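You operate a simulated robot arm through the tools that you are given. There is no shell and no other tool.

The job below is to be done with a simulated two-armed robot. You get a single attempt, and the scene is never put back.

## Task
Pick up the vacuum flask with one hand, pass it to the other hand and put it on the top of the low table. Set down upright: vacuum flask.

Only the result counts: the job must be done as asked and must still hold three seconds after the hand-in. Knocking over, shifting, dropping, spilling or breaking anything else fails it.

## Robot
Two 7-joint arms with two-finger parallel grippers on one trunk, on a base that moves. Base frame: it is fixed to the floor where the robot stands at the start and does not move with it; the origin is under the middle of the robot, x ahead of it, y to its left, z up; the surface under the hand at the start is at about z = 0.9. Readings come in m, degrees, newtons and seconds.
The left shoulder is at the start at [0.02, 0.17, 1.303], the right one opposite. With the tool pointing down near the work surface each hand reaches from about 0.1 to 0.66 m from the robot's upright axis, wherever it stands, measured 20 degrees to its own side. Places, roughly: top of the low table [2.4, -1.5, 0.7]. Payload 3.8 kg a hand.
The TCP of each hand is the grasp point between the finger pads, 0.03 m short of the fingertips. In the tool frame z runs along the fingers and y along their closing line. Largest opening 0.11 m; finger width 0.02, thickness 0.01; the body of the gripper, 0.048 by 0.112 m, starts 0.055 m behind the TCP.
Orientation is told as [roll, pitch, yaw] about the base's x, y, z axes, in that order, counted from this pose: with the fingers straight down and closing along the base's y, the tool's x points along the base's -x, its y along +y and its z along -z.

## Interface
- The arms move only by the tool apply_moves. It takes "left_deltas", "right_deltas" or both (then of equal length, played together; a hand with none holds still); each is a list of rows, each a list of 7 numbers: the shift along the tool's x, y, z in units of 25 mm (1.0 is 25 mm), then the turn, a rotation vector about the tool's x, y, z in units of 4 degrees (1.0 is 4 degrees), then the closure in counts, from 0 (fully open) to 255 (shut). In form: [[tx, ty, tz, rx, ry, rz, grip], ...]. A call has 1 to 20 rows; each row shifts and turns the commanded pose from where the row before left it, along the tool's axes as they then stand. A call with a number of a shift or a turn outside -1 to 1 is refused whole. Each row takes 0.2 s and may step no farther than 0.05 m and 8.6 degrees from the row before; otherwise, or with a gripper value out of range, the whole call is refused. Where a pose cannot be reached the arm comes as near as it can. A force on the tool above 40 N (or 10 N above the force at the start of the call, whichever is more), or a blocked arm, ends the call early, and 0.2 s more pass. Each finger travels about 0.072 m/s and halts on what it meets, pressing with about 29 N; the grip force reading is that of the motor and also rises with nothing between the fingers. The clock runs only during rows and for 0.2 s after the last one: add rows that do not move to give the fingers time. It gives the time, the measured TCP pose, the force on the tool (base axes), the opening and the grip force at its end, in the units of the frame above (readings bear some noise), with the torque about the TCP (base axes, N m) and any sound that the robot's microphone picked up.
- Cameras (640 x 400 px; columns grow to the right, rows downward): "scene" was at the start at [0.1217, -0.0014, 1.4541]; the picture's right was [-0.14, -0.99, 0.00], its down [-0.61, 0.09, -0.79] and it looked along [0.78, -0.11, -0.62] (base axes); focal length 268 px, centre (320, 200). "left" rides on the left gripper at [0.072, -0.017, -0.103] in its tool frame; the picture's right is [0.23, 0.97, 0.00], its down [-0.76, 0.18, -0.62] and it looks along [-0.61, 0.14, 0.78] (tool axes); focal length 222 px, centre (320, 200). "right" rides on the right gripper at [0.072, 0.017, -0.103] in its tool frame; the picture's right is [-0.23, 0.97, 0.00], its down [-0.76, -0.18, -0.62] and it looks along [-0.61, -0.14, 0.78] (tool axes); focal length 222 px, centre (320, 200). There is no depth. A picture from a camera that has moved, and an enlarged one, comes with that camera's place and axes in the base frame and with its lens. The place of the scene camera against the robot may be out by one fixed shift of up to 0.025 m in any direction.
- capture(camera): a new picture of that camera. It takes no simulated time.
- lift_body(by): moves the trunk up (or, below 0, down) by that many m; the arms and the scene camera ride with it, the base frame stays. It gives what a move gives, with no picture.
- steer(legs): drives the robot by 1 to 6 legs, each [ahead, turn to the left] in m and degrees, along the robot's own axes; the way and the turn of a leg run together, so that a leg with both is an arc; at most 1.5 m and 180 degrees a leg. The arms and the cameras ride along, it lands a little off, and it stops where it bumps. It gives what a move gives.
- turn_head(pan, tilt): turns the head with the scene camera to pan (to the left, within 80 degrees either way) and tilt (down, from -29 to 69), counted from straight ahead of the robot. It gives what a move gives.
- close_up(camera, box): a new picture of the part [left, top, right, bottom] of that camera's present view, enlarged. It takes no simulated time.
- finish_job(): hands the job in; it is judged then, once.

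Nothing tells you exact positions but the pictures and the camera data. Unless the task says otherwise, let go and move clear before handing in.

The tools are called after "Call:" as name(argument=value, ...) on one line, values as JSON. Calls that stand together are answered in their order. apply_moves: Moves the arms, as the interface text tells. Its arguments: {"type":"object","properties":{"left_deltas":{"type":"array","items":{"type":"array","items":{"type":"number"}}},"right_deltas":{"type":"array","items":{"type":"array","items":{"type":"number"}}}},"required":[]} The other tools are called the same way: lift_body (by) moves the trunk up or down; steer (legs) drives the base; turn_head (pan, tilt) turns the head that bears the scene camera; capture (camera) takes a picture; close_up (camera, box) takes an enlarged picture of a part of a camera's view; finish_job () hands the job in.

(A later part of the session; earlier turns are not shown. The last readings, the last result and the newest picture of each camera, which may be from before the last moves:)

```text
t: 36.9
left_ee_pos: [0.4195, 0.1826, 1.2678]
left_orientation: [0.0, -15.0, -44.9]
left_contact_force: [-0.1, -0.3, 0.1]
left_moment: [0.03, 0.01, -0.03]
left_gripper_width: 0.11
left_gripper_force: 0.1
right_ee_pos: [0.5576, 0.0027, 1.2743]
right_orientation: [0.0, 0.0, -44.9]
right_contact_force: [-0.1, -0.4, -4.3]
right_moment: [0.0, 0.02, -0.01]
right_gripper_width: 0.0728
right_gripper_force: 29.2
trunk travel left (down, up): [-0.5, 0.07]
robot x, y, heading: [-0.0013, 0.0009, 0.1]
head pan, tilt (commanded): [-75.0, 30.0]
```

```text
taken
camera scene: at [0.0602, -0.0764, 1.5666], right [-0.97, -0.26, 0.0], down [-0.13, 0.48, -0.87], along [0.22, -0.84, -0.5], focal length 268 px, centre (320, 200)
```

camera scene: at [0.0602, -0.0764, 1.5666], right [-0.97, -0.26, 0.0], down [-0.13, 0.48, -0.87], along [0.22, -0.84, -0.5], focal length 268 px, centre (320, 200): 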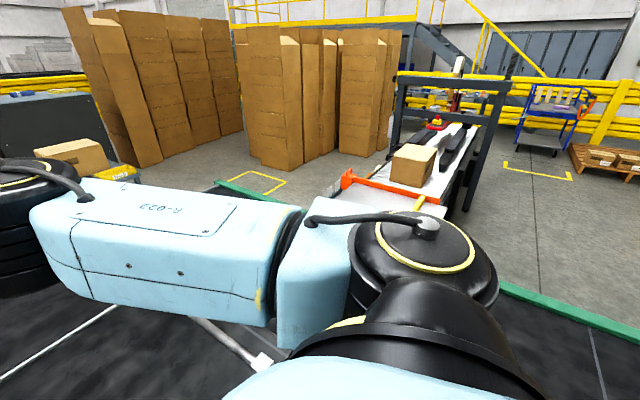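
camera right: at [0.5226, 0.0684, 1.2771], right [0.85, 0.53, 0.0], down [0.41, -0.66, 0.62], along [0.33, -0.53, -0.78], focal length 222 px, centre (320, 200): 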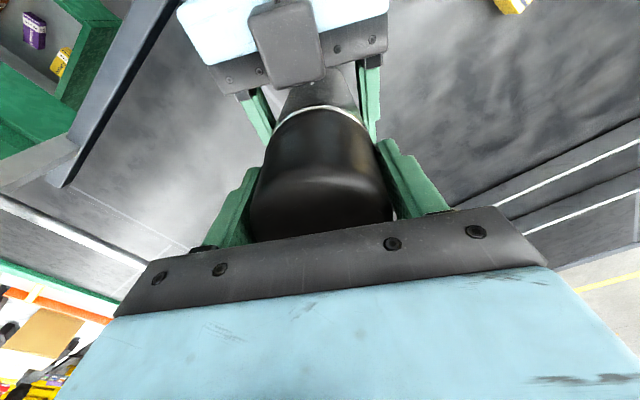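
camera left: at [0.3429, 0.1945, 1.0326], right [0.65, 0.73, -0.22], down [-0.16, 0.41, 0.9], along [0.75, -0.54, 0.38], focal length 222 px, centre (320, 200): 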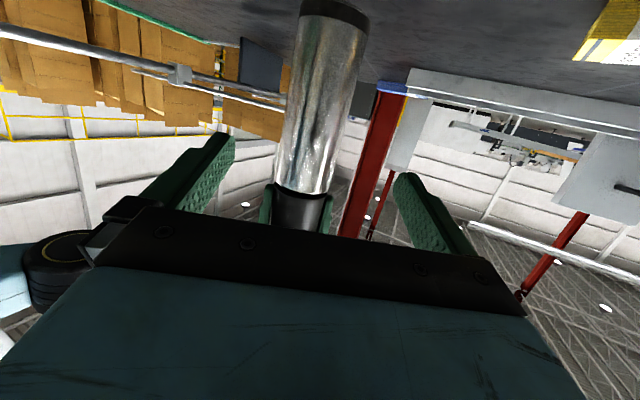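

The view to the right is partly blocked by the arm. Before driving I look around more, at the bench edge, the floor, and the surroundings on both sides.

Call:
turn_head(pan=-80, tilt=60)

Call:
capture(camera="scene")

Call:
turn_head(pan=80, tilt=40)

Call:
capture(camera="scene")

Call:
turn_head(pan=0, tilt=65)

Call:
capture(camera="scene")

```text
t: 37.8
left_ee_pos: [0.4192, 0.1824, 1.2667]
left_orientation: [0.0, -15.0, -44.9]
left_contact_force: [0.3, -0.6, -0.7]
left_moment: [0.01, -0.01, -0.03]
left_gripper_width: 0.1102
left_gripper_force: 0.0
right_ee_pos: [0.5573, 0.0008, 1.2746]
right_orientation: [0.0, 0.0, -45.0]
right_contact_force: [-0.2, 0.3, -4.1]
right_moment: [0.02, -0.01, -0.04]
right_gripper_width: 0.0728
right_gripper_force: 28.7
trunk travel left (down, up): [-0.5, 0.07]
robot x, y, heading: [0.0007, 0.0008, 0.1]
head pan, tilt (commanded): [-80.0, 60.0]
```

```text
taken
camera scene: at [0.0483, -0.0547, 1.5246], right [-0.98, -0.17, 0.0], down [-0.15, 0.85, -0.5], along [0.09, -0.49, -0.87], focal length 268 px, centre (320, 200)
```

scene: 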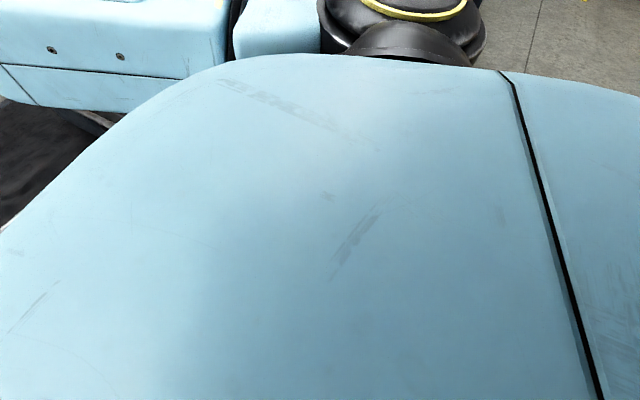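

```text
t: 40.3
left_ee_pos: [0.4185, 0.1819, 1.2676]
left_orientation: [0.0, -15.1, -44.9]
left_contact_force: [-0.3, -0.3, -0.4]
left_moment: [0.0, -0.01, 0.02]
left_gripper_width: 0.11
left_gripper_force: 0.0
right_ee_pos: [0.5576, 0.0018, 1.2735]
right_orientation: [0.0, -0.1, -45.0]
right_contact_force: [-0.4, 0.2, -3.9]
right_moment: [0.04, -0.01, 0.01]
right_gripper_width: 0.0726
right_gripper_force: 28.7
trunk travel left (down, up): [-0.5, 0.07]
robot x, y, heading: [-0.0002, -0.0028, -0.1]
head pan, tilt (commanded): [80.0, 40.0]
```

```text
taken
camera scene: at [0.0515, 0.0946, 1.5513], right [0.98, -0.17, 0.0], down [-0.11, -0.63, -0.77], along [0.13, 0.75, -0.64], focal length 268 px, centre (320, 200)
```

scene: 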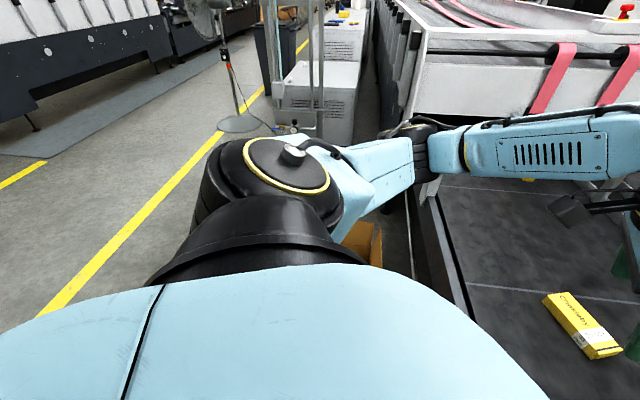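

```text
t: 41.8
left_ee_pos: [0.4191, 0.1817, 1.2659]
left_orientation: [0.0, -15.0, -44.8]
left_contact_force: [0.5, -0.1, -0.1]
left_moment: [-0.01, -0.03, -0.01]
left_gripper_width: 0.11
left_gripper_force: 0.2
right_ee_pos: [0.5579, 0.0016, 1.2748]
right_orientation: [0.0, 0.0, -45.1]
right_contact_force: [-0.7, 0.4, -3.1]
right_moment: [0.01, 0.03, 0.03]
right_gripper_width: 0.0728
right_gripper_force: 29.0
trunk travel left (down, up): [-0.5, 0.07]
robot x, y, heading: [0.0006, -0.0001, 0.2]
head pan, tilt (commanded): [0.0, 65.0]
```

```text
taken
camera scene: at [0.0974, 0.011, 1.519], right [0.0, -1.0, 0.0], down [-0.91, 0.0, -0.42], along [0.42, 0.0, -0.91], focal length 268 px, centre (320, 200)
```

scene: 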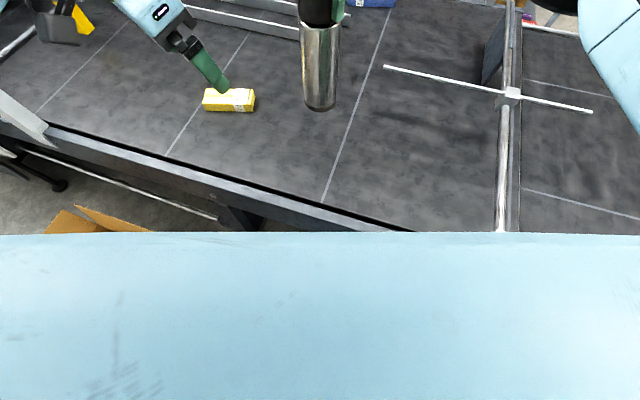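

The aisle behind and to the left of the robot looks clear. I need to understand the right side, with the green rail and conveyor, so I look there again with different tilts and zoom.

Call:
turn_head(pan=-80, tilt=35)

Call:
capture(camera="scene")

Call:
close_up(camera="scene", box=[400, 150, 640, 350])

Call:
turn_head(pan=-50, tilt=20)

Call:
capture(camera="scene")

```text
t: 43.3
left_ee_pos: [0.4192, 0.1815, 1.2675]
left_orientation: [0.0, -15.0, -44.8]
left_contact_force: [-0.5, 0.2, -0.4]
left_moment: [0.02, 0.02, 0.02]
left_gripper_width: 0.11
left_gripper_force: 0.1
right_ee_pos: [0.5574, 0.0027, 1.2746]
right_orientation: [0.0, -0.1, -45.0]
right_contact_force: [-0.4, -0.2, -4.4]
right_moment: [-0.01, 0.01, -0.02]
right_gripper_width: 0.0728
right_gripper_force: 29.2
trunk travel left (down, up): [-0.5, 0.07]
robot x, y, heading: [-0.0026, 0.0024, 0.1]
head pan, tilt (commanded): [-80.0, 35.0]
```

```text
taken
camera scene: at [0.052, -0.0758, 1.5588], right [-0.98, -0.17, 0.0], down [-0.1, 0.56, -0.82], along [0.14, -0.81, -0.57], focal length 268 px, centre (320, 200)
```

scene: 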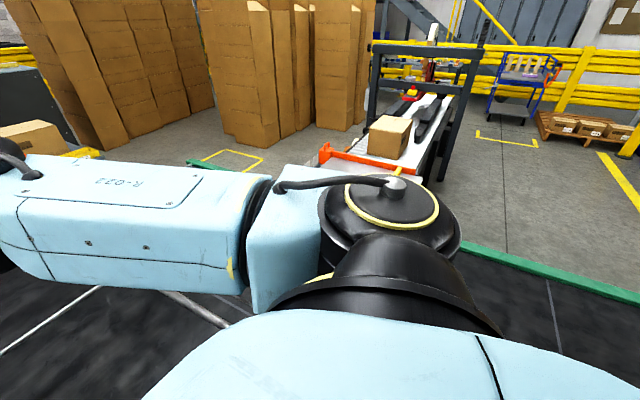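

```text
2.00 times, centred on (520, 250) of scene
camera zoom: at [0.052, -0.0758, 1.5588], right [-0.98, -0.17, 0.0], down [-0.1, 0.56, -0.82], along [0.14, -0.81, -0.57], focal length 536 px, centre (-80, 100)
```

zoom: 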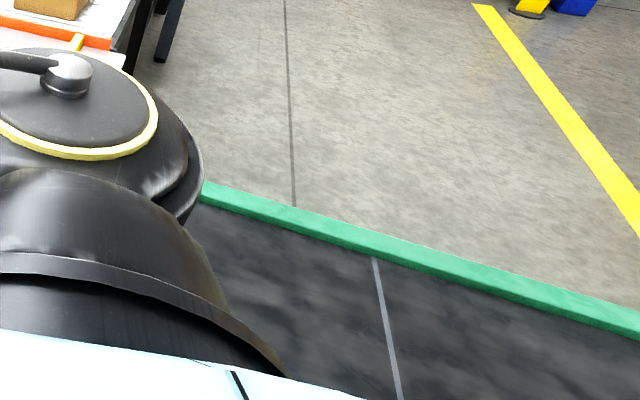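

```text
t: 44.3
left_ee_pos: [0.4203, 0.1825, 1.2665]
left_orientation: [0.0, -15.0, -44.9]
left_contact_force: [0.4, -0.4, -0.1]
left_moment: [0.01, -0.01, -0.06]
left_gripper_width: 0.11
left_gripper_force: 0.1
right_ee_pos: [0.5568, 0.0021, 1.2752]
right_orientation: [0.0, 0.1, -45.0]
right_contact_force: [-1.0, 0.3, -4.3]
right_moment: [-0.01, 0.03, -0.03]
right_gripper_width: 0.073
right_gripper_force: 28.6
trunk travel left (down, up): [-0.5, 0.07]
robot x, y, heading: [-0.0016, -0.0034, 0.1]
head pan, tilt (commanded): [-50.0, 20.0]
```

```text
taken
camera scene: at [0.0965, -0.0605, 1.5827], right [-0.77, -0.64, 0.0], down [-0.22, 0.26, -0.94], along [0.6, -0.72, -0.34], focal length 268 px, centre (320, 200)
```

scene: 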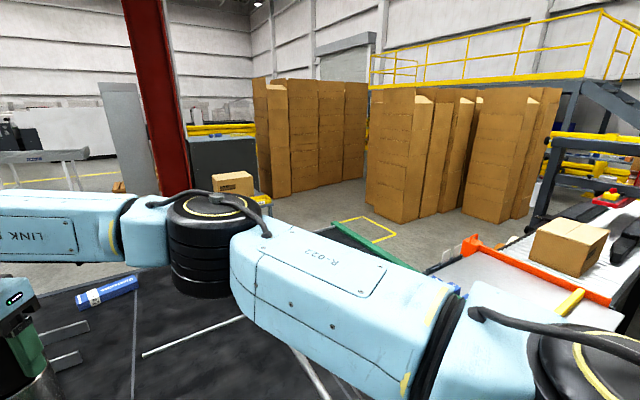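

The bench seems to wrap around to my right, so I need a clear picture of the free floor there. I spin the right wrist, with the flask turning on its own axis, so that its camera looks right and backward.

Call:
apply_moves(right_deltas=[[0, 0, 0, 0, 0, 0.9375, 255], [0, 0, 0, 0, 0, 0.9375, 255], [0, 0, 0, 0, 0, 0.9375, 255], [0, 0, 0, 0, 0, 0.9375, 255], [0, 0, 0, 0, 0, 0.9375, 255], [0, 0, 0, 0, 0, 0.9375, 255], [0, 0, 0, 0, 0, 0.9375, 255], [0, 0, 0, 0, 0, 0.9375, 255], [0, 0, 0, 0, 0, 0.9375, 255], [0, 0, 0, 0, 0, 0.9375, 255], [0, 0, 0, 0, 0, 0.9375, 255], [0, 0, 0, 0, 0, 0.9375, 255], [0, 0, 0, 0, 0, 0, 255]])

Call:
capture(camera="right")

Call:
capture(camera="left")

```text
t: 47.1
left_ee_pos: [0.4193, 0.182, 1.2668]
left_orientation: [0.0, -15.0, -44.9]
left_contact_force: [-0.1, 0.0, -0.5]
left_moment: [0.03, -0.01, 0.01]
left_gripper_width: 0.1101
left_gripper_force: 0.1
right_ee_pos: [0.5568, 0.0018, 1.2737]
right_orientation: [0.0, 0.0, -90.1]
right_contact_force: [0.3, -0.4, -4.1]
right_moment: [-0.02, 0.04, 0.0]
right_gripper_width: 0.0731
right_gripper_force: 29.3
trunk travel left (down, up): [-0.5, 0.07]
robot x, y, heading: [-0.0008, -0.0006, -0.0]
head pan, tilt (commanded): [-50.0, 20.0]
```

```text
taken
camera right: at [0.5758, 0.0747, 1.3779], right [0.97, -0.23, 0.0], down [-0.18, -0.76, 0.62], along [-0.14, -0.61, -0.78], focal length 222 px, centre (320, 200)
```

right: 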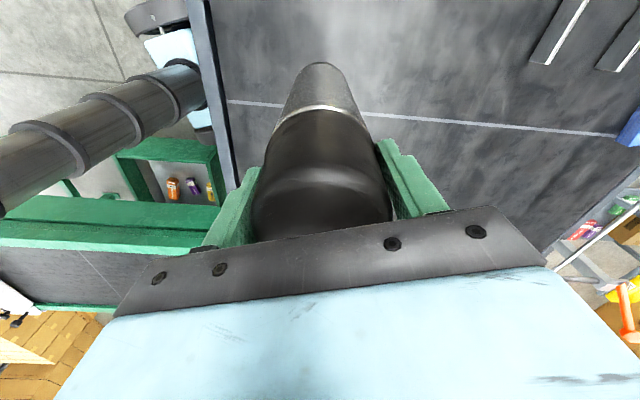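

```text
taken
camera left: at [0.3392, 0.2381, 1.3484], right [0.53, 0.84, -0.06], down [0.53, -0.28, 0.8], along [0.66, -0.46, -0.6], focal length 222 px, centre (320, 200)
```

left: 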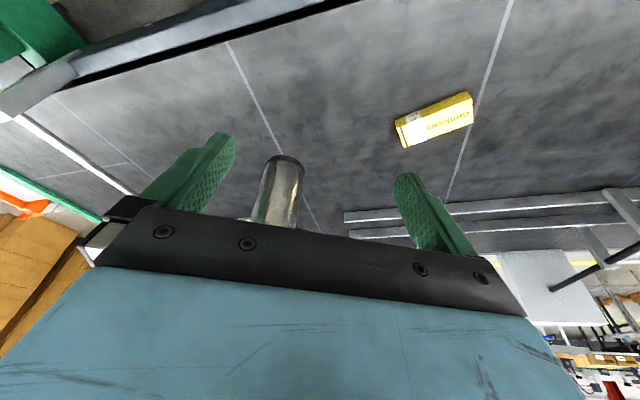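

The right camera shows a second green-framed bench close on my right, so I'm in an L-shaped corner. I shift the right hand a bit to uncover the view toward the low table.

Call:
apply_moves(right_deltas=[[-0.8, -0.4, 0, 0, 0, 0, 255], [-0.8, -0.4, 0, 0, 0, 0, 255], [-0.8, -0.4, 0, 0, 0, 0, 255], [-0.8, -0.4, 0, 0, 0, 0, 255], [0, 0, 0, 0, 0, 0, 255]])

Call:
turn_head(pan=-10, tilt=25)

Call:
capture(camera="scene")

```text
t: 48.3
left_ee_pos: [0.4191, 0.1814, 1.2662]
left_orientation: [-0.1, -15.0, -45.0]
left_contact_force: [-0.2, 0.1, 0.2]
left_moment: [0.02, 0.01, 0.01]
left_gripper_width: 0.1097
left_gripper_force: 0.0
right_ee_pos: [0.5158, -0.0765, 1.2741]
right_orientation: [-0.1, 0.1, -90.0]
right_contact_force: [-0.2, 0.7, -4.9]
right_moment: [0.0, 0.01, 0.01]
right_gripper_width: 0.0725
right_gripper_force: 28.8
trunk travel left (down, up): [-0.5, 0.07]
robot x, y, heading: [-0.0021, -0.002, -0.1]
head pan, tilt (commanded): [-50.0, 20.0]
```

```text
t: 49.3
left_ee_pos: [0.419, 0.181, 1.2667]
left_orientation: [0.0, -15.1, -44.9]
left_contact_force: [-0.4, -0.2, 0.3]
left_moment: [0.01, 0.05, 0.02]
left_gripper_width: 0.11
left_gripper_force: 0.1
right_ee_pos: [0.5152, -0.0776, 1.2743]
right_orientation: [0.0, -0.1, -90.0]
right_contact_force: [-0.6, -0.5, -4.3]
right_moment: [0.03, -0.05, 0.01]
right_gripper_width: 0.0729
right_gripper_force: 29.0
trunk travel left (down, up): [-0.5, 0.07]
robot x, y, heading: [0.0017, 0.0002, -0.2]
head pan, tilt (commanded): [-10.0, 25.0]
```

```text
taken
camera scene: at [0.1274, -0.0052, 1.5746], right [-0.17, -0.98, 0.0], down [-0.42, 0.07, -0.91], along [0.89, -0.16, -0.42], focal length 268 px, centre (320, 200)
```

scene: 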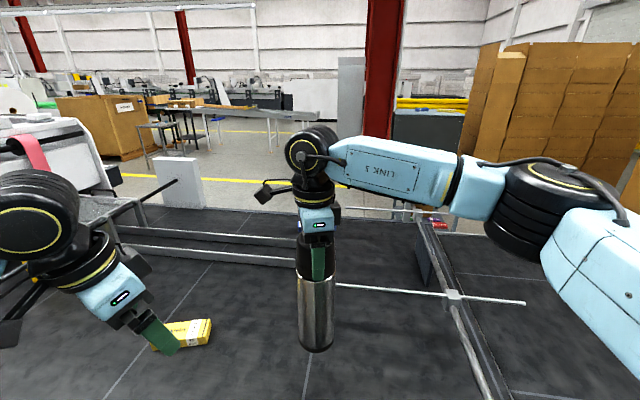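

The forearm still hides the low table from the head. I check the space between the green rail and the conveyor on the right, since that is the likely driving route.

Call:
turn_head(pan=-60, tilt=25)

Call:
capture(camera="scene")

Call:
close_up(camera="scene", box=[280, 120, 600, 320])

Call:
capture(camera="right")

```text
t: 50.5
left_ee_pos: [0.419, 0.1825, 1.2668]
left_orientation: [0.0, -14.9, -44.9]
left_contact_force: [-0.2, 0.0, -0.3]
left_moment: [0.01, 0.01, 0.01]
left_gripper_width: 0.1102
left_gripper_force: 0.1
right_ee_pos: [0.5153, -0.0769, 1.2739]
right_orientation: [0.0, 0.0, -89.9]
right_contact_force: [0.5, 0.6, -4.1]
right_moment: [-0.02, -0.02, -0.01]
right_gripper_width: 0.0728
right_gripper_force: 28.8
trunk travel left (down, up): [-0.5, 0.07]
robot x, y, heading: [0.002, 0.0012, 0.2]
head pan, tilt (commanded): [-60.0, 25.0]
```

```text
taken
camera scene: at [0.0828, -0.0689, 1.5746], right [-0.87, -0.5, 0.0], down [-0.21, 0.37, -0.91], along [0.45, -0.78, -0.42], focal length 268 px, centre (320, 200)
```

scene: 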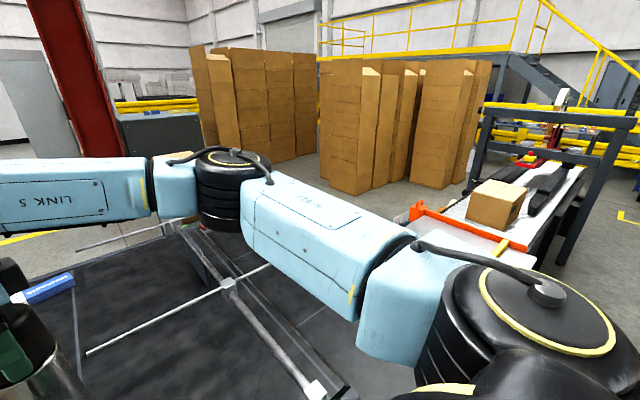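

```text
2.00 times, centred on (440, 220) of scene
camera zoom: at [0.0828, -0.0689, 1.5746], right [-0.87, -0.5, 0.0], down [-0.21, 0.37, -0.91], along [0.45, -0.78, -0.42], focal length 536 px, centre (80, 160)
```

zoom: 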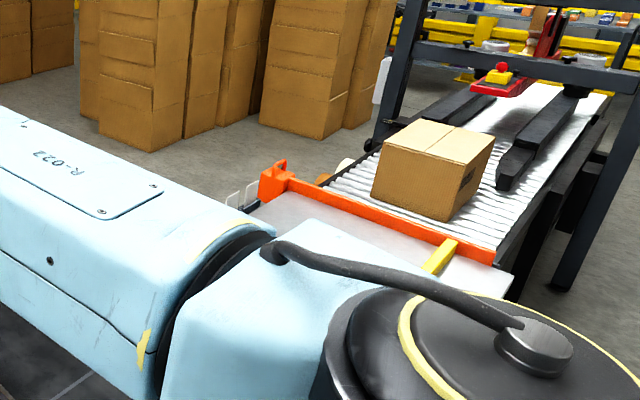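

```text
taken
camera right: at [0.5346, -0.0036, 1.3784], right [0.97, -0.23, 0.0], down [-0.18, -0.76, 0.62], along [-0.14, -0.61, -0.78], focal length 222 px, centre (320, 200)
```

right: 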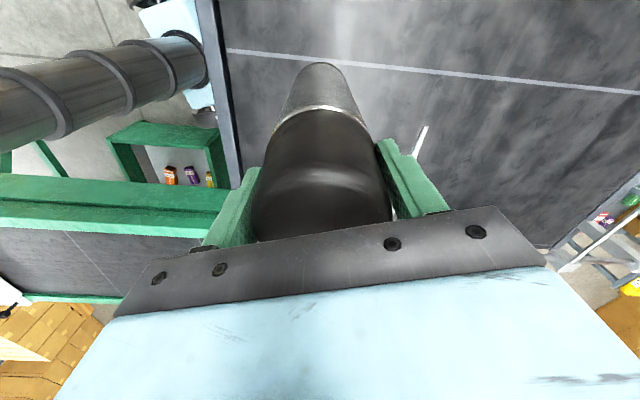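

The orange-stopped conveyor end is at about [0.32, -1.78, 0.72], so there may be a corridor between it and the green rail. I inspect the robot's own base footprint and the nearby structure through the right camera.

Call:
close_up(camera="right", box=[0, 0, 320, 200])

Call:
close_up(camera="right", box=[480, 120, 640, 320])

Call:
close_up(camera="right", box=[0, 160, 160, 400])

```text
2.00 times, centred on (160, 100) of right
camera zoom: at [0.5346, -0.0036, 1.3784], right [0.97, -0.23, 0.0], down [-0.18, -0.76, 0.62], along [-0.14, -0.61, -0.78], focal length 444 px, centre (640, 400)
```

zoom: 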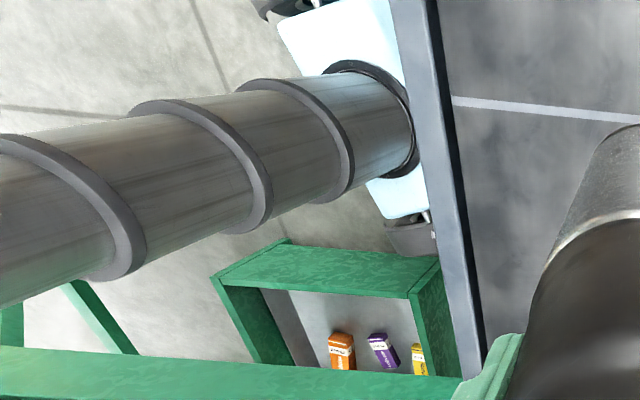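

```text
2.00 times, centred on (560, 220) of right
camera zoom: at [0.5346, -0.0036, 1.3784], right [0.97, -0.23, 0.0], down [-0.18, -0.76, 0.62], along [-0.14, -0.61, -0.78], focal length 444 px, centre (-160, 160)
```

zoom: 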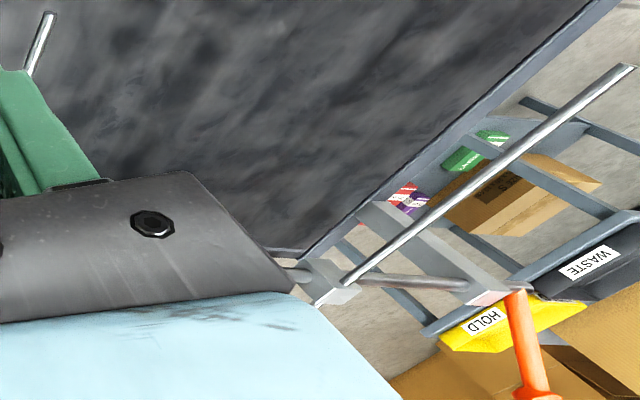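

```text
1.67 times, centred on (80, 280) of right
camera zoom: at [0.5346, -0.0036, 1.3784], right [0.97, -0.23, 0.0], down [-0.18, -0.76, 0.62], along [-0.14, -0.61, -0.78], focal length 370 px, centre (720, 67)
```

zoom: 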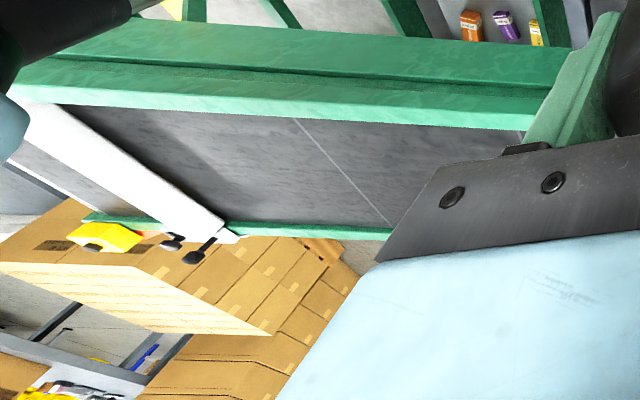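

The robot base is a small rectangle at the inner corner of two benches rotated by about -18°, and the floor behind looks clear. I raise the trunk fully. Then I turn right 40° so that backing out moves me away from the green bench.

Call:
lift_body(by=0.065)

Call:
steer(legs=[[0, -20], [0, -20]])

Call:
turn_head(pan=0, tilt=25)

Call:
capture(camera="scene")

Call:
capture(camera="right")

```text
t: 51.6
left_ee_pos: [0.4189, 0.1816, 1.3306]
left_orientation: [-0.1, -15.0, -45.0]
left_contact_force: [-0.7, 0.3, 0.0]
left_moment: [0.01, 0.02, 0.0]
left_gripper_width: 0.1099
left_gripper_force: 0.1
right_ee_pos: [0.5162, -0.0768, 1.3397]
right_orientation: [-0.1, 0.0, -90.0]
right_contact_force: [0.4, 0.9, -4.2]
right_moment: [0.04, 0.01, 0.02]
right_gripper_width: 0.0728
right_gripper_force: 28.4
trunk travel left (down, up): [-0.565, 0.005]
robot x, y, heading: [-0.0054, 0.0033, -0.1]
head pan, tilt (commanded): [-60.0, 25.0]
```

```text
t: 54.1
left_ee_pos: [0.4378, -0.1325, 1.332]
left_orientation: [0.0, -15.1, -85.0]
left_contact_force: [-0.1, 0.1, 0.1]
left_moment: [0.0, -0.06, 0.0]
left_gripper_width: 0.11
left_gripper_force: 0.1
right_ee_pos: [0.3457, -0.3917, 1.3394]
right_orientation: [0.0, -0.1, -130.2]
right_contact_force: [0.1, 0.4, -3.1]
right_moment: [0.04, -0.03, -0.02]
right_gripper_width: 0.073
right_gripper_force: 29.2
trunk travel left (down, up): [-0.565, 0.005]
robot x, y, heading: [0.0012, 0.0027, -39.9]
head pan, tilt (commanded): [-60.0, 25.0]
```

```text
t: 55.4
left_ee_pos: [0.4376, -0.1321, 1.3314]
left_orientation: [0.1, -15.1, -85.1]
left_contact_force: [-0.4, 0.6, 0.6]
left_moment: [-0.01, 0.02, 0.01]
left_gripper_width: 0.1098
left_gripper_force: 0.1
right_ee_pos: [0.3442, -0.3912, 1.3401]
right_orientation: [-0.1, -0.1, -130.0]
right_contact_force: [-0.2, -0.8, -3.6]
right_moment: [0.07, -0.03, -0.01]
right_gripper_width: 0.073
right_gripper_force: 28.9
trunk travel left (down, up): [-0.565, 0.005]
robot x, y, heading: [0.0002, 0.0017, -40.2]
head pan, tilt (commanded): [0.0, 25.0]
```

```text
taken
camera scene: at [0.1021, -0.0623, 1.6396], right [-0.65, -0.76, 0.0], down [-0.32, 0.27, -0.91], along [0.69, -0.58, -0.42], focal length 268 px, centre (320, 200)
```

scene: 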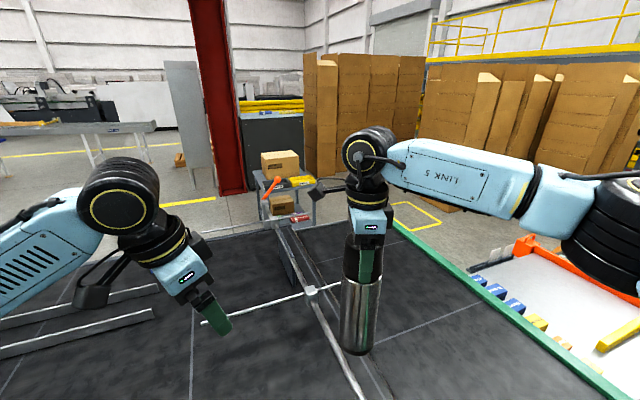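

```text
taken
camera right: at [0.4063, -0.3459, 1.4434], right [0.6, -0.8, 0.0], down [-0.63, -0.47, 0.62], along [-0.5, -0.37, -0.78], focal length 222 px, centre (320, 200)
```

right: 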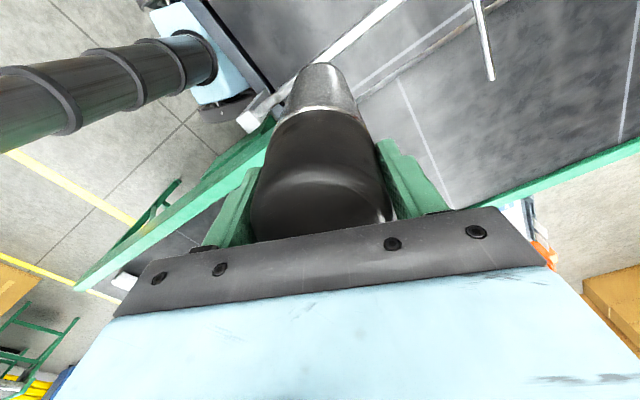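

I turned cleanly. The low table is now visible at the back, beyond the bench, near px (285,185). I zoom in on it and on the conveyor gap.

Call:
close_up(camera="scene", box=[220, 130, 360, 240])

Call:
close_up(camera="scene", box=[380, 200, 640, 400])

Call:
turn_head(pan=-45, tilt=35)

Call:
capture(camera="scene")

```text
3.64 times, centred on (290, 185) of scene
camera zoom: at [0.1021, -0.0623, 1.6396], right [-0.65, -0.76, 0.0], down [-0.32, 0.27, -0.91], along [0.69, -0.58, -0.42], focal length 975 px, centre (429, 254)
```

zoom: 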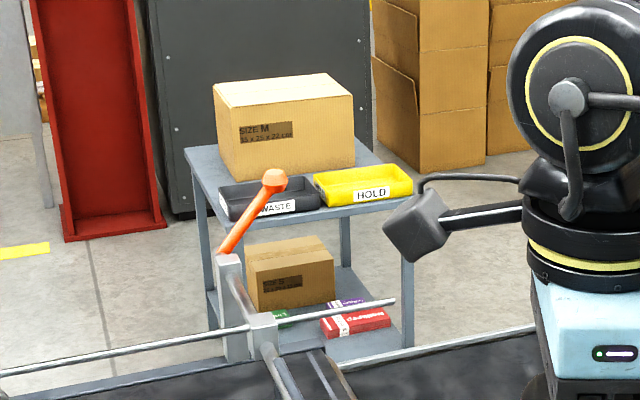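

```text
2.00 times, centred on (510, 300) of scene
camera zoom: at [0.1021, -0.0623, 1.6396], right [-0.65, -0.76, 0.0], down [-0.32, 0.27, -0.91], along [0.69, -0.58, -0.42], focal length 536 px, centre (-60, 0)
```

zoom: 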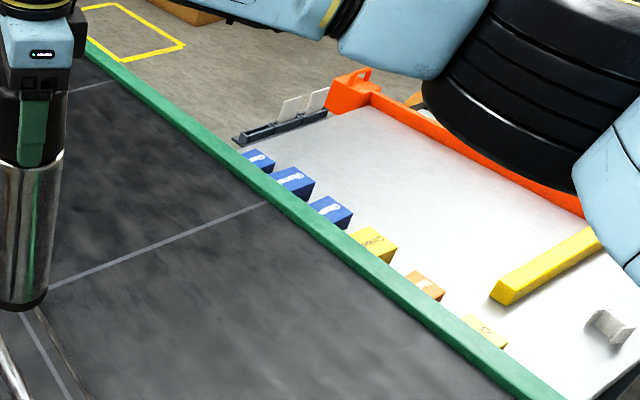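

```text
t: 56.5
left_ee_pos: [0.4379, -0.1315, 1.3317]
left_orientation: [0.0, -15.0, -85.1]
left_contact_force: [0.5, -0.7, -0.2]
left_moment: [-0.02, -0.01, 0.03]
left_gripper_width: 0.1102
left_gripper_force: 0.1
right_ee_pos: [0.3447, -0.3917, 1.3397]
right_orientation: [0.0, -0.1, -130.1]
right_contact_force: [-0.7, -0.8, -4.0]
right_moment: [-0.01, -0.02, 0.02]
right_gripper_width: 0.0727
right_gripper_force: 28.8
trunk travel left (down, up): [-0.565, 0.005]
robot x, y, heading: [-0.0006, 0.0005, -40.1]
head pan, tilt (commanded): [-45.0, 35.0]
```

```text
taken
camera scene: at [0.0392, -0.0906, 1.6239], right [-1.0, -0.09, 0.0], down [-0.05, 0.57, -0.82], along [0.07, -0.82, -0.57], focal length 268 px, centre (320, 200)
```

scene: 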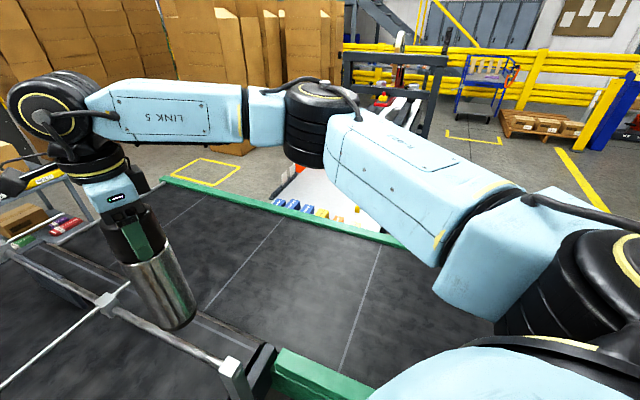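

The conveyor table runs right up against the green rail, so there is no gap on that side. I check the left side of the bench and the machine there for another way around.

Call:
turn_head(pan=70, tilt=15)

Call:
capture(camera="scene")

Call:
turn_head(pan=-80, tilt=20)

Call:
capture(camera="scene")

```text
t: 58.5
left_ee_pos: [0.4376, -0.132, 1.3317]
left_orientation: [0.1, -15.1, -85.2]
left_contact_force: [-0.1, 0.4, -0.7]
left_moment: [-0.02, 0.0, -0.02]
left_gripper_width: 0.1101
left_gripper_force: 0.1
right_ee_pos: [0.3439, -0.3917, 1.3404]
right_orientation: [0.0, 0.0, -130.1]
right_contact_force: [-0.6, 1.2, -4.0]
right_moment: [-0.01, -0.02, -0.01]
right_gripper_width: 0.0732
right_gripper_force: 28.5
trunk travel left (down, up): [-0.565, 0.005]
robot x, y, heading: [-0.003, -0.0009, -40.3]
head pan, tilt (commanded): [70.0, 15.0]
```

```text
taken
camera scene: at [0.1127, 0.0436, 1.6559], right [0.5, -0.87, 0.0], down [-0.22, -0.13, -0.97], along [0.84, 0.48, -0.26], focal length 268 px, centre (320, 200)
```

scene: 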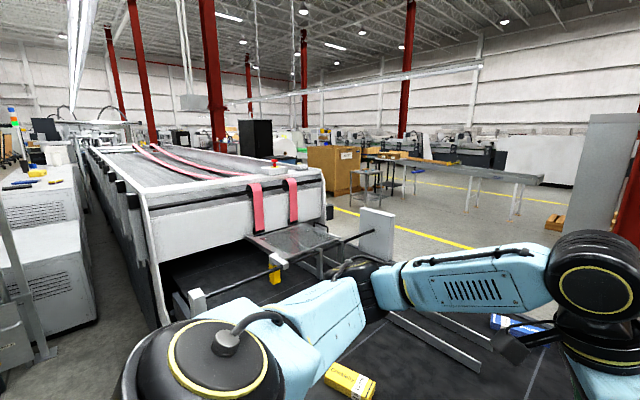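

```text
t: 60.8
left_ee_pos: [0.4373, -0.1309, 1.332]
left_orientation: [0.0, -15.0, -85.1]
left_contact_force: [-0.1, -0.8, -0.1]
left_moment: [0.0, -0.03, 0.02]
left_gripper_width: 0.1102
left_gripper_force: 0.1
right_ee_pos: [0.3438, -0.3913, 1.3393]
right_orientation: [-0.1, 0.0, -130.0]
right_contact_force: [0.0, 0.5, -3.6]
right_moment: [-0.03, -0.03, -0.01]
right_gripper_width: 0.0729
right_gripper_force: 29.2
trunk travel left (down, up): [-0.565, 0.005]
robot x, y, heading: [0.0006, -0.0018, -39.8]
head pan, tilt (commanded): [-80.0, 20.0]
```

```text
taken
camera scene: at [-0.0151, -0.0834, 1.6477], right [-0.86, 0.5, 0.0], down [0.17, 0.3, -0.94], along [-0.47, -0.81, -0.34], focal length 268 px, centre (320, 200)
```

scene: 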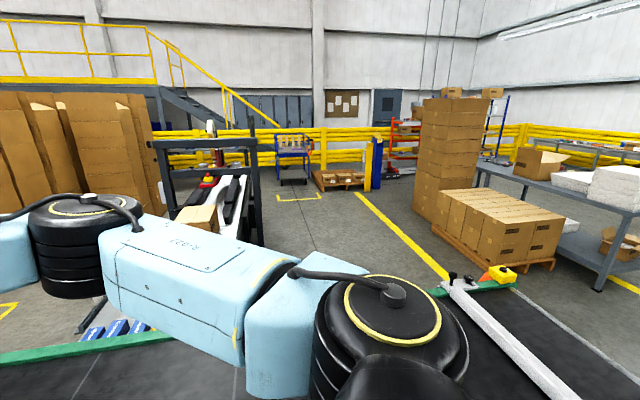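

The left side is closed by a long machine, so the way to the low table goes out the back and around the far end of the conveyor, where the floor looks open. I back straight out of the corner first.

Call:
steer(legs=[[-0.4, 0], [-0.4, 0]])

Call:
capture(camera="scene")

Call:
capture(camera="right")

```text
t: 65.4
left_ee_pos: [-0.1754, 0.3864, 1.332]
left_orientation: [0.0, -14.9, -85.2]
left_contact_force: [0.6, 0.0, 0.3]
left_moment: [0.04, 0.01, 0.02]
left_gripper_width: 0.1099
left_gripper_force: 0.1
right_ee_pos: [-0.2698, 0.1257, 1.3395]
right_orientation: [-0.2, 0.0, -130.2]
right_contact_force: [-0.5, 0.6, -4.0]
right_moment: [-0.01, -0.02, -0.02]
right_gripper_width: 0.0728
right_gripper_force: 29.6
trunk travel left (down, up): [-0.565, 0.005]
robot x, y, heading: [-0.6132, 0.5185, -40.2]
head pan, tilt (commanded): [-80.0, 20.0]
```

```text
taken
camera scene: at [-0.628, 0.435, 1.6477], right [-0.86, 0.5, 0.0], down [0.17, 0.3, -0.94], along [-0.47, -0.81, -0.34], focal length 268 px, centre (320, 200)
```

scene: 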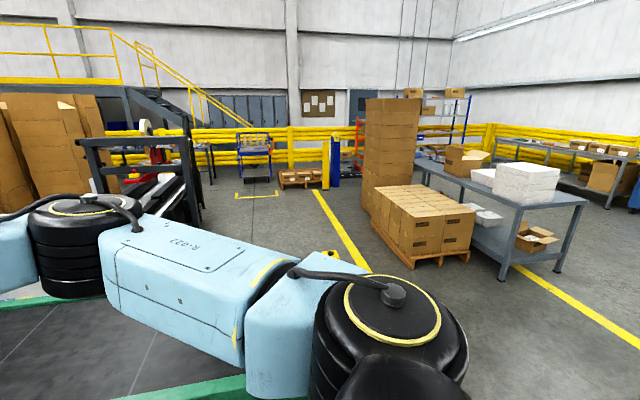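

```text
taken
camera right: at [-0.2073, 0.171, 1.4432], right [0.6, -0.8, 0.0], down [-0.63, -0.47, 0.62], along [-0.5, -0.37, -0.78], focal length 222 px, centre (320, 200)
```

right: 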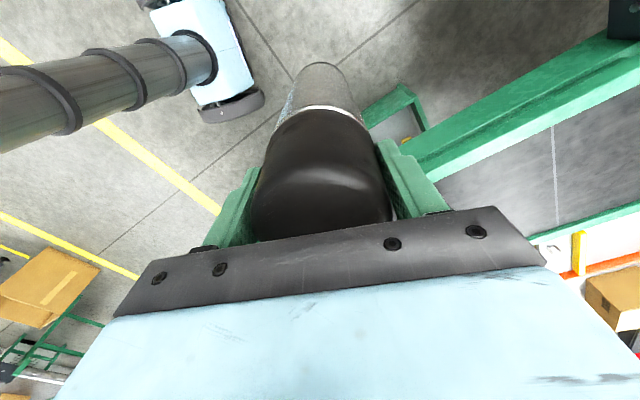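

I'm out of the corner at [-0.61, 0.52]. The lane between the right bench's end and the yellow floor line is free. I back up a bit more and turn to face along that lane, toward about -108°.

Call:
steer(legs=[[-0.6, 0], [0, -34], [0, -33.6]])

Call:
turn_head(pan=0, tilt=25)

Call:
capture(camera="scene")

```text
t: 72.1
left_ee_pos: [-1.0256, 0.4571, 1.3307]
left_orientation: [0.0, -15.1, -152.1]
left_contact_force: [-0.3, 0.4, 0.2]
left_moment: [-0.03, 0.03, 0.05]
left_gripper_width: 0.1098
left_gripper_force: 0.0
right_ee_pos: [-1.3002, 0.4397, 1.3395]
right_orientation: [0.0, 0.1, 162.9]
right_contact_force: [-0.2, 0.1, -3.9]
right_moment: [-0.01, 0.03, 0.01]
right_gripper_width: 0.0729
right_gripper_force: 28.3
trunk travel left (down, up): [-0.565, 0.005]
robot x, y, heading: [-1.0716, 0.9086, -107.2]
head pan, tilt (commanded): [-80.0, 20.0]
```

```text
t: 73.6
left_ee_pos: [-1.0263, 0.4577, 1.3315]
left_orientation: [0.0, -15.0, -152.1]
left_contact_force: [0.4, -0.1, -0.3]
left_moment: [-0.02, -0.02, 0.0]
left_gripper_width: 0.1101
left_gripper_force: 0.1
right_ee_pos: [-1.3001, 0.4399, 1.3399]
right_orientation: [-0.1, -0.1, 163.0]
right_contact_force: [-0.3, -0.4, -3.3]
right_moment: [0.0, 0.0, 0.01]
right_gripper_width: 0.073
right_gripper_force: 29.0
trunk travel left (down, up): [-0.565, 0.005]
robot x, y, heading: [-1.0757, 0.9065, -107.1]
head pan, tilt (commanded): [0.0, 25.0]
```

```text
taken
camera scene: at [-1.0938, 0.8127, 1.6396], right [-0.96, 0.29, 0.0], down [0.12, 0.4, -0.91], along [-0.27, -0.87, -0.42], focal length 268 px, centre (320, 200)
```

scene: 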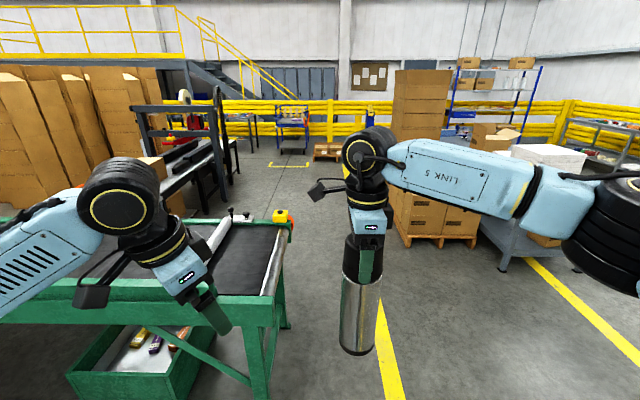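

The right bench's end is nearer to my lane than I thought, at about 0.2 m lateral from the base line. I swing a little to the right before passing it.

Call:
steer(legs=[[0, -19], [0.75, 0], [0, 18.5]])

Call:
capture(camera="scene")

```text
t: 79.7
left_ee_pos: [-1.4698, -0.1481, 1.3328]
left_orientation: [0.0, -15.0, -152.6]
left_contact_force: [-0.8, -0.2, 0.2]
left_moment: [-0.01, 0.0, 0.01]
left_gripper_width: 0.1099
left_gripper_force: 0.0
right_ee_pos: [-1.7459, -0.161, 1.3386]
right_orientation: [-0.2, 0.0, 162.3]
right_contact_force: [-0.1, -1.0, -3.6]
right_moment: [0.0, 0.02, 0.01]
right_gripper_width: 0.0728
right_gripper_force: 28.9
trunk travel left (down, up): [-0.565, 0.005]
robot x, y, heading: [-1.5153, 0.3047, -107.6]
head pan, tilt (commanded): [0.0, 25.0]
```

```text
taken
camera scene: at [-1.5357, 0.2095, 1.6396], right [-0.95, 0.3, 0.0], down [0.13, 0.4, -0.91], along [-0.27, -0.86, -0.42], focal length 268 px, centre (320, 200)
```

scene: 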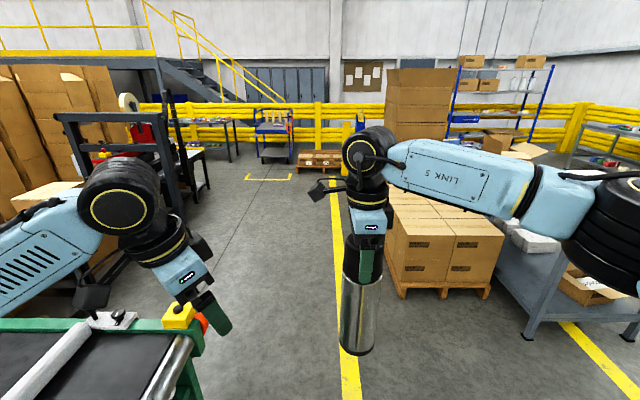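

The bench end is now safely on my left and the pallet is well to the right. I drive straight past the bench end.

Call:
steer(legs=[[0.95, 0]])

Call:
turn_head(pan=25, tilt=20)

Call:
capture(camera="scene")

```text
t: 84.8
left_ee_pos: [-1.7661, -1.0739, 1.3322]
left_orientation: [0.0, -15.1, -152.6]
left_contact_force: [0.0, 0.1, 0.2]
left_moment: [0.0, 0.01, -0.01]
left_gripper_width: 0.1099
left_gripper_force: 0.1
right_ee_pos: [-2.0405, -1.0855, 1.341]
right_orientation: [-0.1, 0.1, 162.4]
right_contact_force: [-0.2, 0.1, -4.5]
right_moment: [-0.01, -0.01, 0.03]
right_gripper_width: 0.0728
right_gripper_force: 29.1
trunk travel left (down, up): [-0.565, 0.005]
robot x, y, heading: [-1.8139, -0.6197, -107.6]
head pan, tilt (commanded): [0.0, 25.0]
```

```text
t: 85.7
left_ee_pos: [-1.7662, -1.0728, 1.3306]
left_orientation: [0.0, -15.0, -152.6]
left_contact_force: [-0.1, 0.1, -0.4]
left_moment: [0.05, -0.02, 0.0]
left_gripper_width: 0.1101
left_gripper_force: 0.1
right_ee_pos: [-2.0404, -1.0873, 1.3395]
right_orientation: [-0.1, 0.0, 162.2]
right_contact_force: [-0.7, 0.1, -5.0]
right_moment: [-0.03, 0.0, 0.02]
right_gripper_width: 0.0727
right_gripper_force: 28.7
trunk travel left (down, up): [-0.565, 0.005]
robot x, y, heading: [-1.8072, -0.6153, -107.8]
head pan, tilt (commanded): [25.0, 20.0]
```

```text
taken
camera scene: at [-1.7907, -0.7201, 1.6477], right [-0.99, -0.13, 0.0], down [-0.04, 0.34, -0.94], along [0.12, -0.93, -0.34], focal length 268 px, centre (320, 200)
```

scene: 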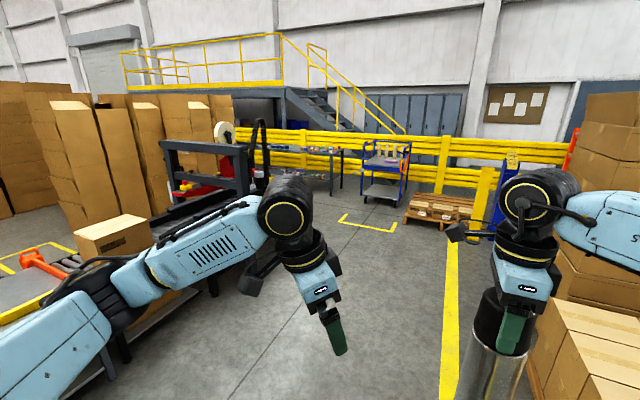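

The lane ahead is clear. I shift a little left, away from the pallets, and move on toward the conveyor's far end.

Call:
steer(legs=[[0, 30], [0.6, 0], [0, -30], [1.1, 0]])

Call:
turn_head(pan=40, tilt=20)

Call:
capture(camera="scene")

```text
t: 97.3
left_ee_pos: [-1.9619, -2.718, 1.3318]
left_orientation: [0.0, -15.0, -151.8]
left_contact_force: [0.5, 0.8, 0.1]
left_moment: [0.01, -0.03, 0.0]
left_gripper_width: 0.1099
left_gripper_force: 0.0
right_ee_pos: [-2.2381, -2.7362, 1.3393]
right_orientation: [-0.1, 0.0, 163.2]
right_contact_force: [-0.5, -1.0, -3.2]
right_moment: [0.01, 0.01, 0.02]
right_gripper_width: 0.0725
right_gripper_force: 29.0
trunk travel left (down, up): [-0.565, 0.005]
robot x, y, heading: [-2.0142, -2.2671, -107.0]
head pan, tilt (commanded): [25.0, 20.0]
```

```text
t: 98.1
left_ee_pos: [-1.9625, -2.7177, 1.3313]
left_orientation: [0.0, -15.0, -151.8]
left_contact_force: [-0.2, 0.4, 0.2]
left_moment: [-0.02, 0.02, 0.0]
left_gripper_width: 0.1098
left_gripper_force: 0.0
right_ee_pos: [-2.2376, -2.7353, 1.3392]
right_orientation: [-0.1, 0.1, 163.0]
right_contact_force: [0.0, -0.1, -3.9]
right_moment: [-0.01, -0.04, 0.02]
right_gripper_width: 0.0725
right_gripper_force: 29.4
trunk travel left (down, up): [-0.565, 0.005]
robot x, y, heading: [-2.015, -2.2652, -106.9]
head pan, tilt (commanded): [40.0, 20.0]
```

```text
taken
camera scene: at [-1.9688, -2.3599, 1.6477], right [-0.92, -0.39, 0.0], down [-0.13, 0.31, -0.94], along [0.37, -0.86, -0.34], focal length 268 px, centre (320, 200)
```

scene: 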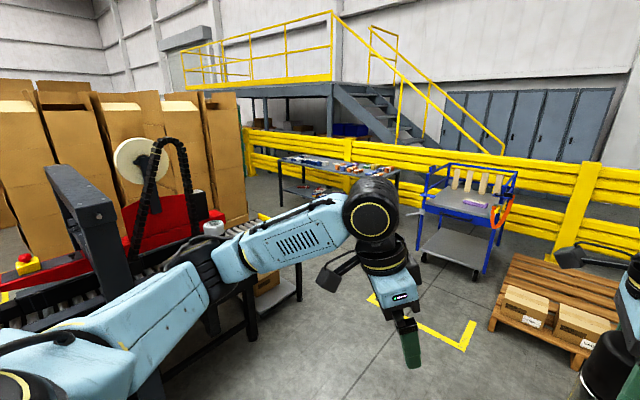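

The conveyor's stand ends near here, and beyond it there is open floor before a small table and the yellow barrier. I continue forward and start swinging around its end.

Call:
steer(legs=[[1.0, 0], [0, 50], [0.6, 0]])

Call:
turn_head(pan=30, tilt=25)

Call:
capture(camera="scene")

Call:
turn_head(pan=-15, tilt=25)

Call:
capture(camera="scene")

```text
t: 108.5
left_ee_pos: [-1.5861, -3.9753, 1.3309]
left_orientation: [0.0, -15.0, -101.5]
left_contact_force: [0.7, 0.3, 0.0]
left_moment: [0.01, -0.02, -0.01]
left_gripper_width: 0.1099
left_gripper_force: 0.1
right_ee_pos: [-1.7483, -4.1991, 1.3387]
right_orientation: [0.0, 0.0, -146.6]
right_contact_force: [0.0, 0.2, -4.8]
right_moment: [0.08, -0.03, 0.0]
right_gripper_width: 0.0727
right_gripper_force: 28.9
trunk travel left (down, up): [-0.565, 0.005]
robot x, y, heading: [-1.9657, -3.7254, -56.6]
head pan, tilt (commanded): [40.0, 20.0]
```

```text
t: 109.2
left_ee_pos: [-1.5856, -3.9767, 1.332]
left_orientation: [0.0, -15.0, -101.7]
left_contact_force: [0.6, -0.2, 0.1]
left_moment: [-0.02, -0.01, 0.02]
left_gripper_width: 0.1101
left_gripper_force: 0.1
right_ee_pos: [-1.7494, -4.1991, 1.3386]
right_orientation: [0.0, -0.1, -146.6]
right_contact_force: [0.5, -0.1, -4.1]
right_moment: [0.02, 0.02, 0.01]
right_gripper_width: 0.0724
right_gripper_force: 29.0
trunk travel left (down, up): [-0.565, 0.005]
robot x, y, heading: [-1.9619, -3.7283, -56.5]
head pan, tilt (commanded): [30.0, 25.0]
```

```text
taken
camera scene: at [-1.8584, -3.7743, 1.6396], right [-0.45, -0.89, 0.0], down [-0.38, 0.19, -0.91], along [0.81, -0.41, -0.42], focal length 268 px, centre (320, 200)
```

scene: 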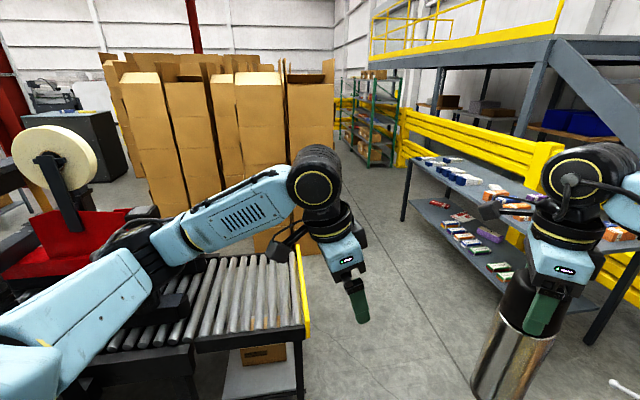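

```text
t: 110.3
left_ee_pos: [-1.5851, -3.9758, 1.3315]
left_orientation: [0.0, -15.1, -101.6]
left_contact_force: [-0.8, -0.1, 0.0]
left_moment: [0.03, 0.01, -0.02]
left_gripper_width: 0.11
left_gripper_force: 0.1
right_ee_pos: [-1.7476, -4.198, 1.3399]
right_orientation: [-0.1, 0.0, -146.5]
right_contact_force: [0.5, 0.7, -4.3]
right_moment: [-0.02, -0.01, 0.02]
right_gripper_width: 0.0727
right_gripper_force: 28.9
trunk travel left (down, up): [-0.565, 0.005]
robot x, y, heading: [-1.9671, -3.7271, -56.8]
head pan, tilt (commanded): [-15.0, 25.0]
```

```text
taken
camera scene: at [-1.9118, -3.8203, 1.6396], right [-0.95, -0.32, 0.0], down [-0.13, 0.4, -0.91], along [0.29, -0.86, -0.42], focal length 268 px, centre (320, 200)
```

scene: 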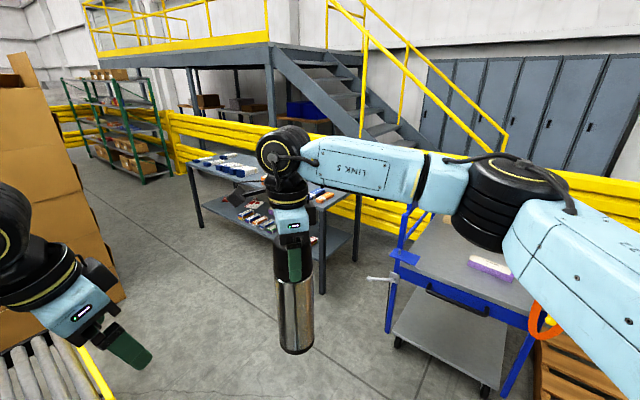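

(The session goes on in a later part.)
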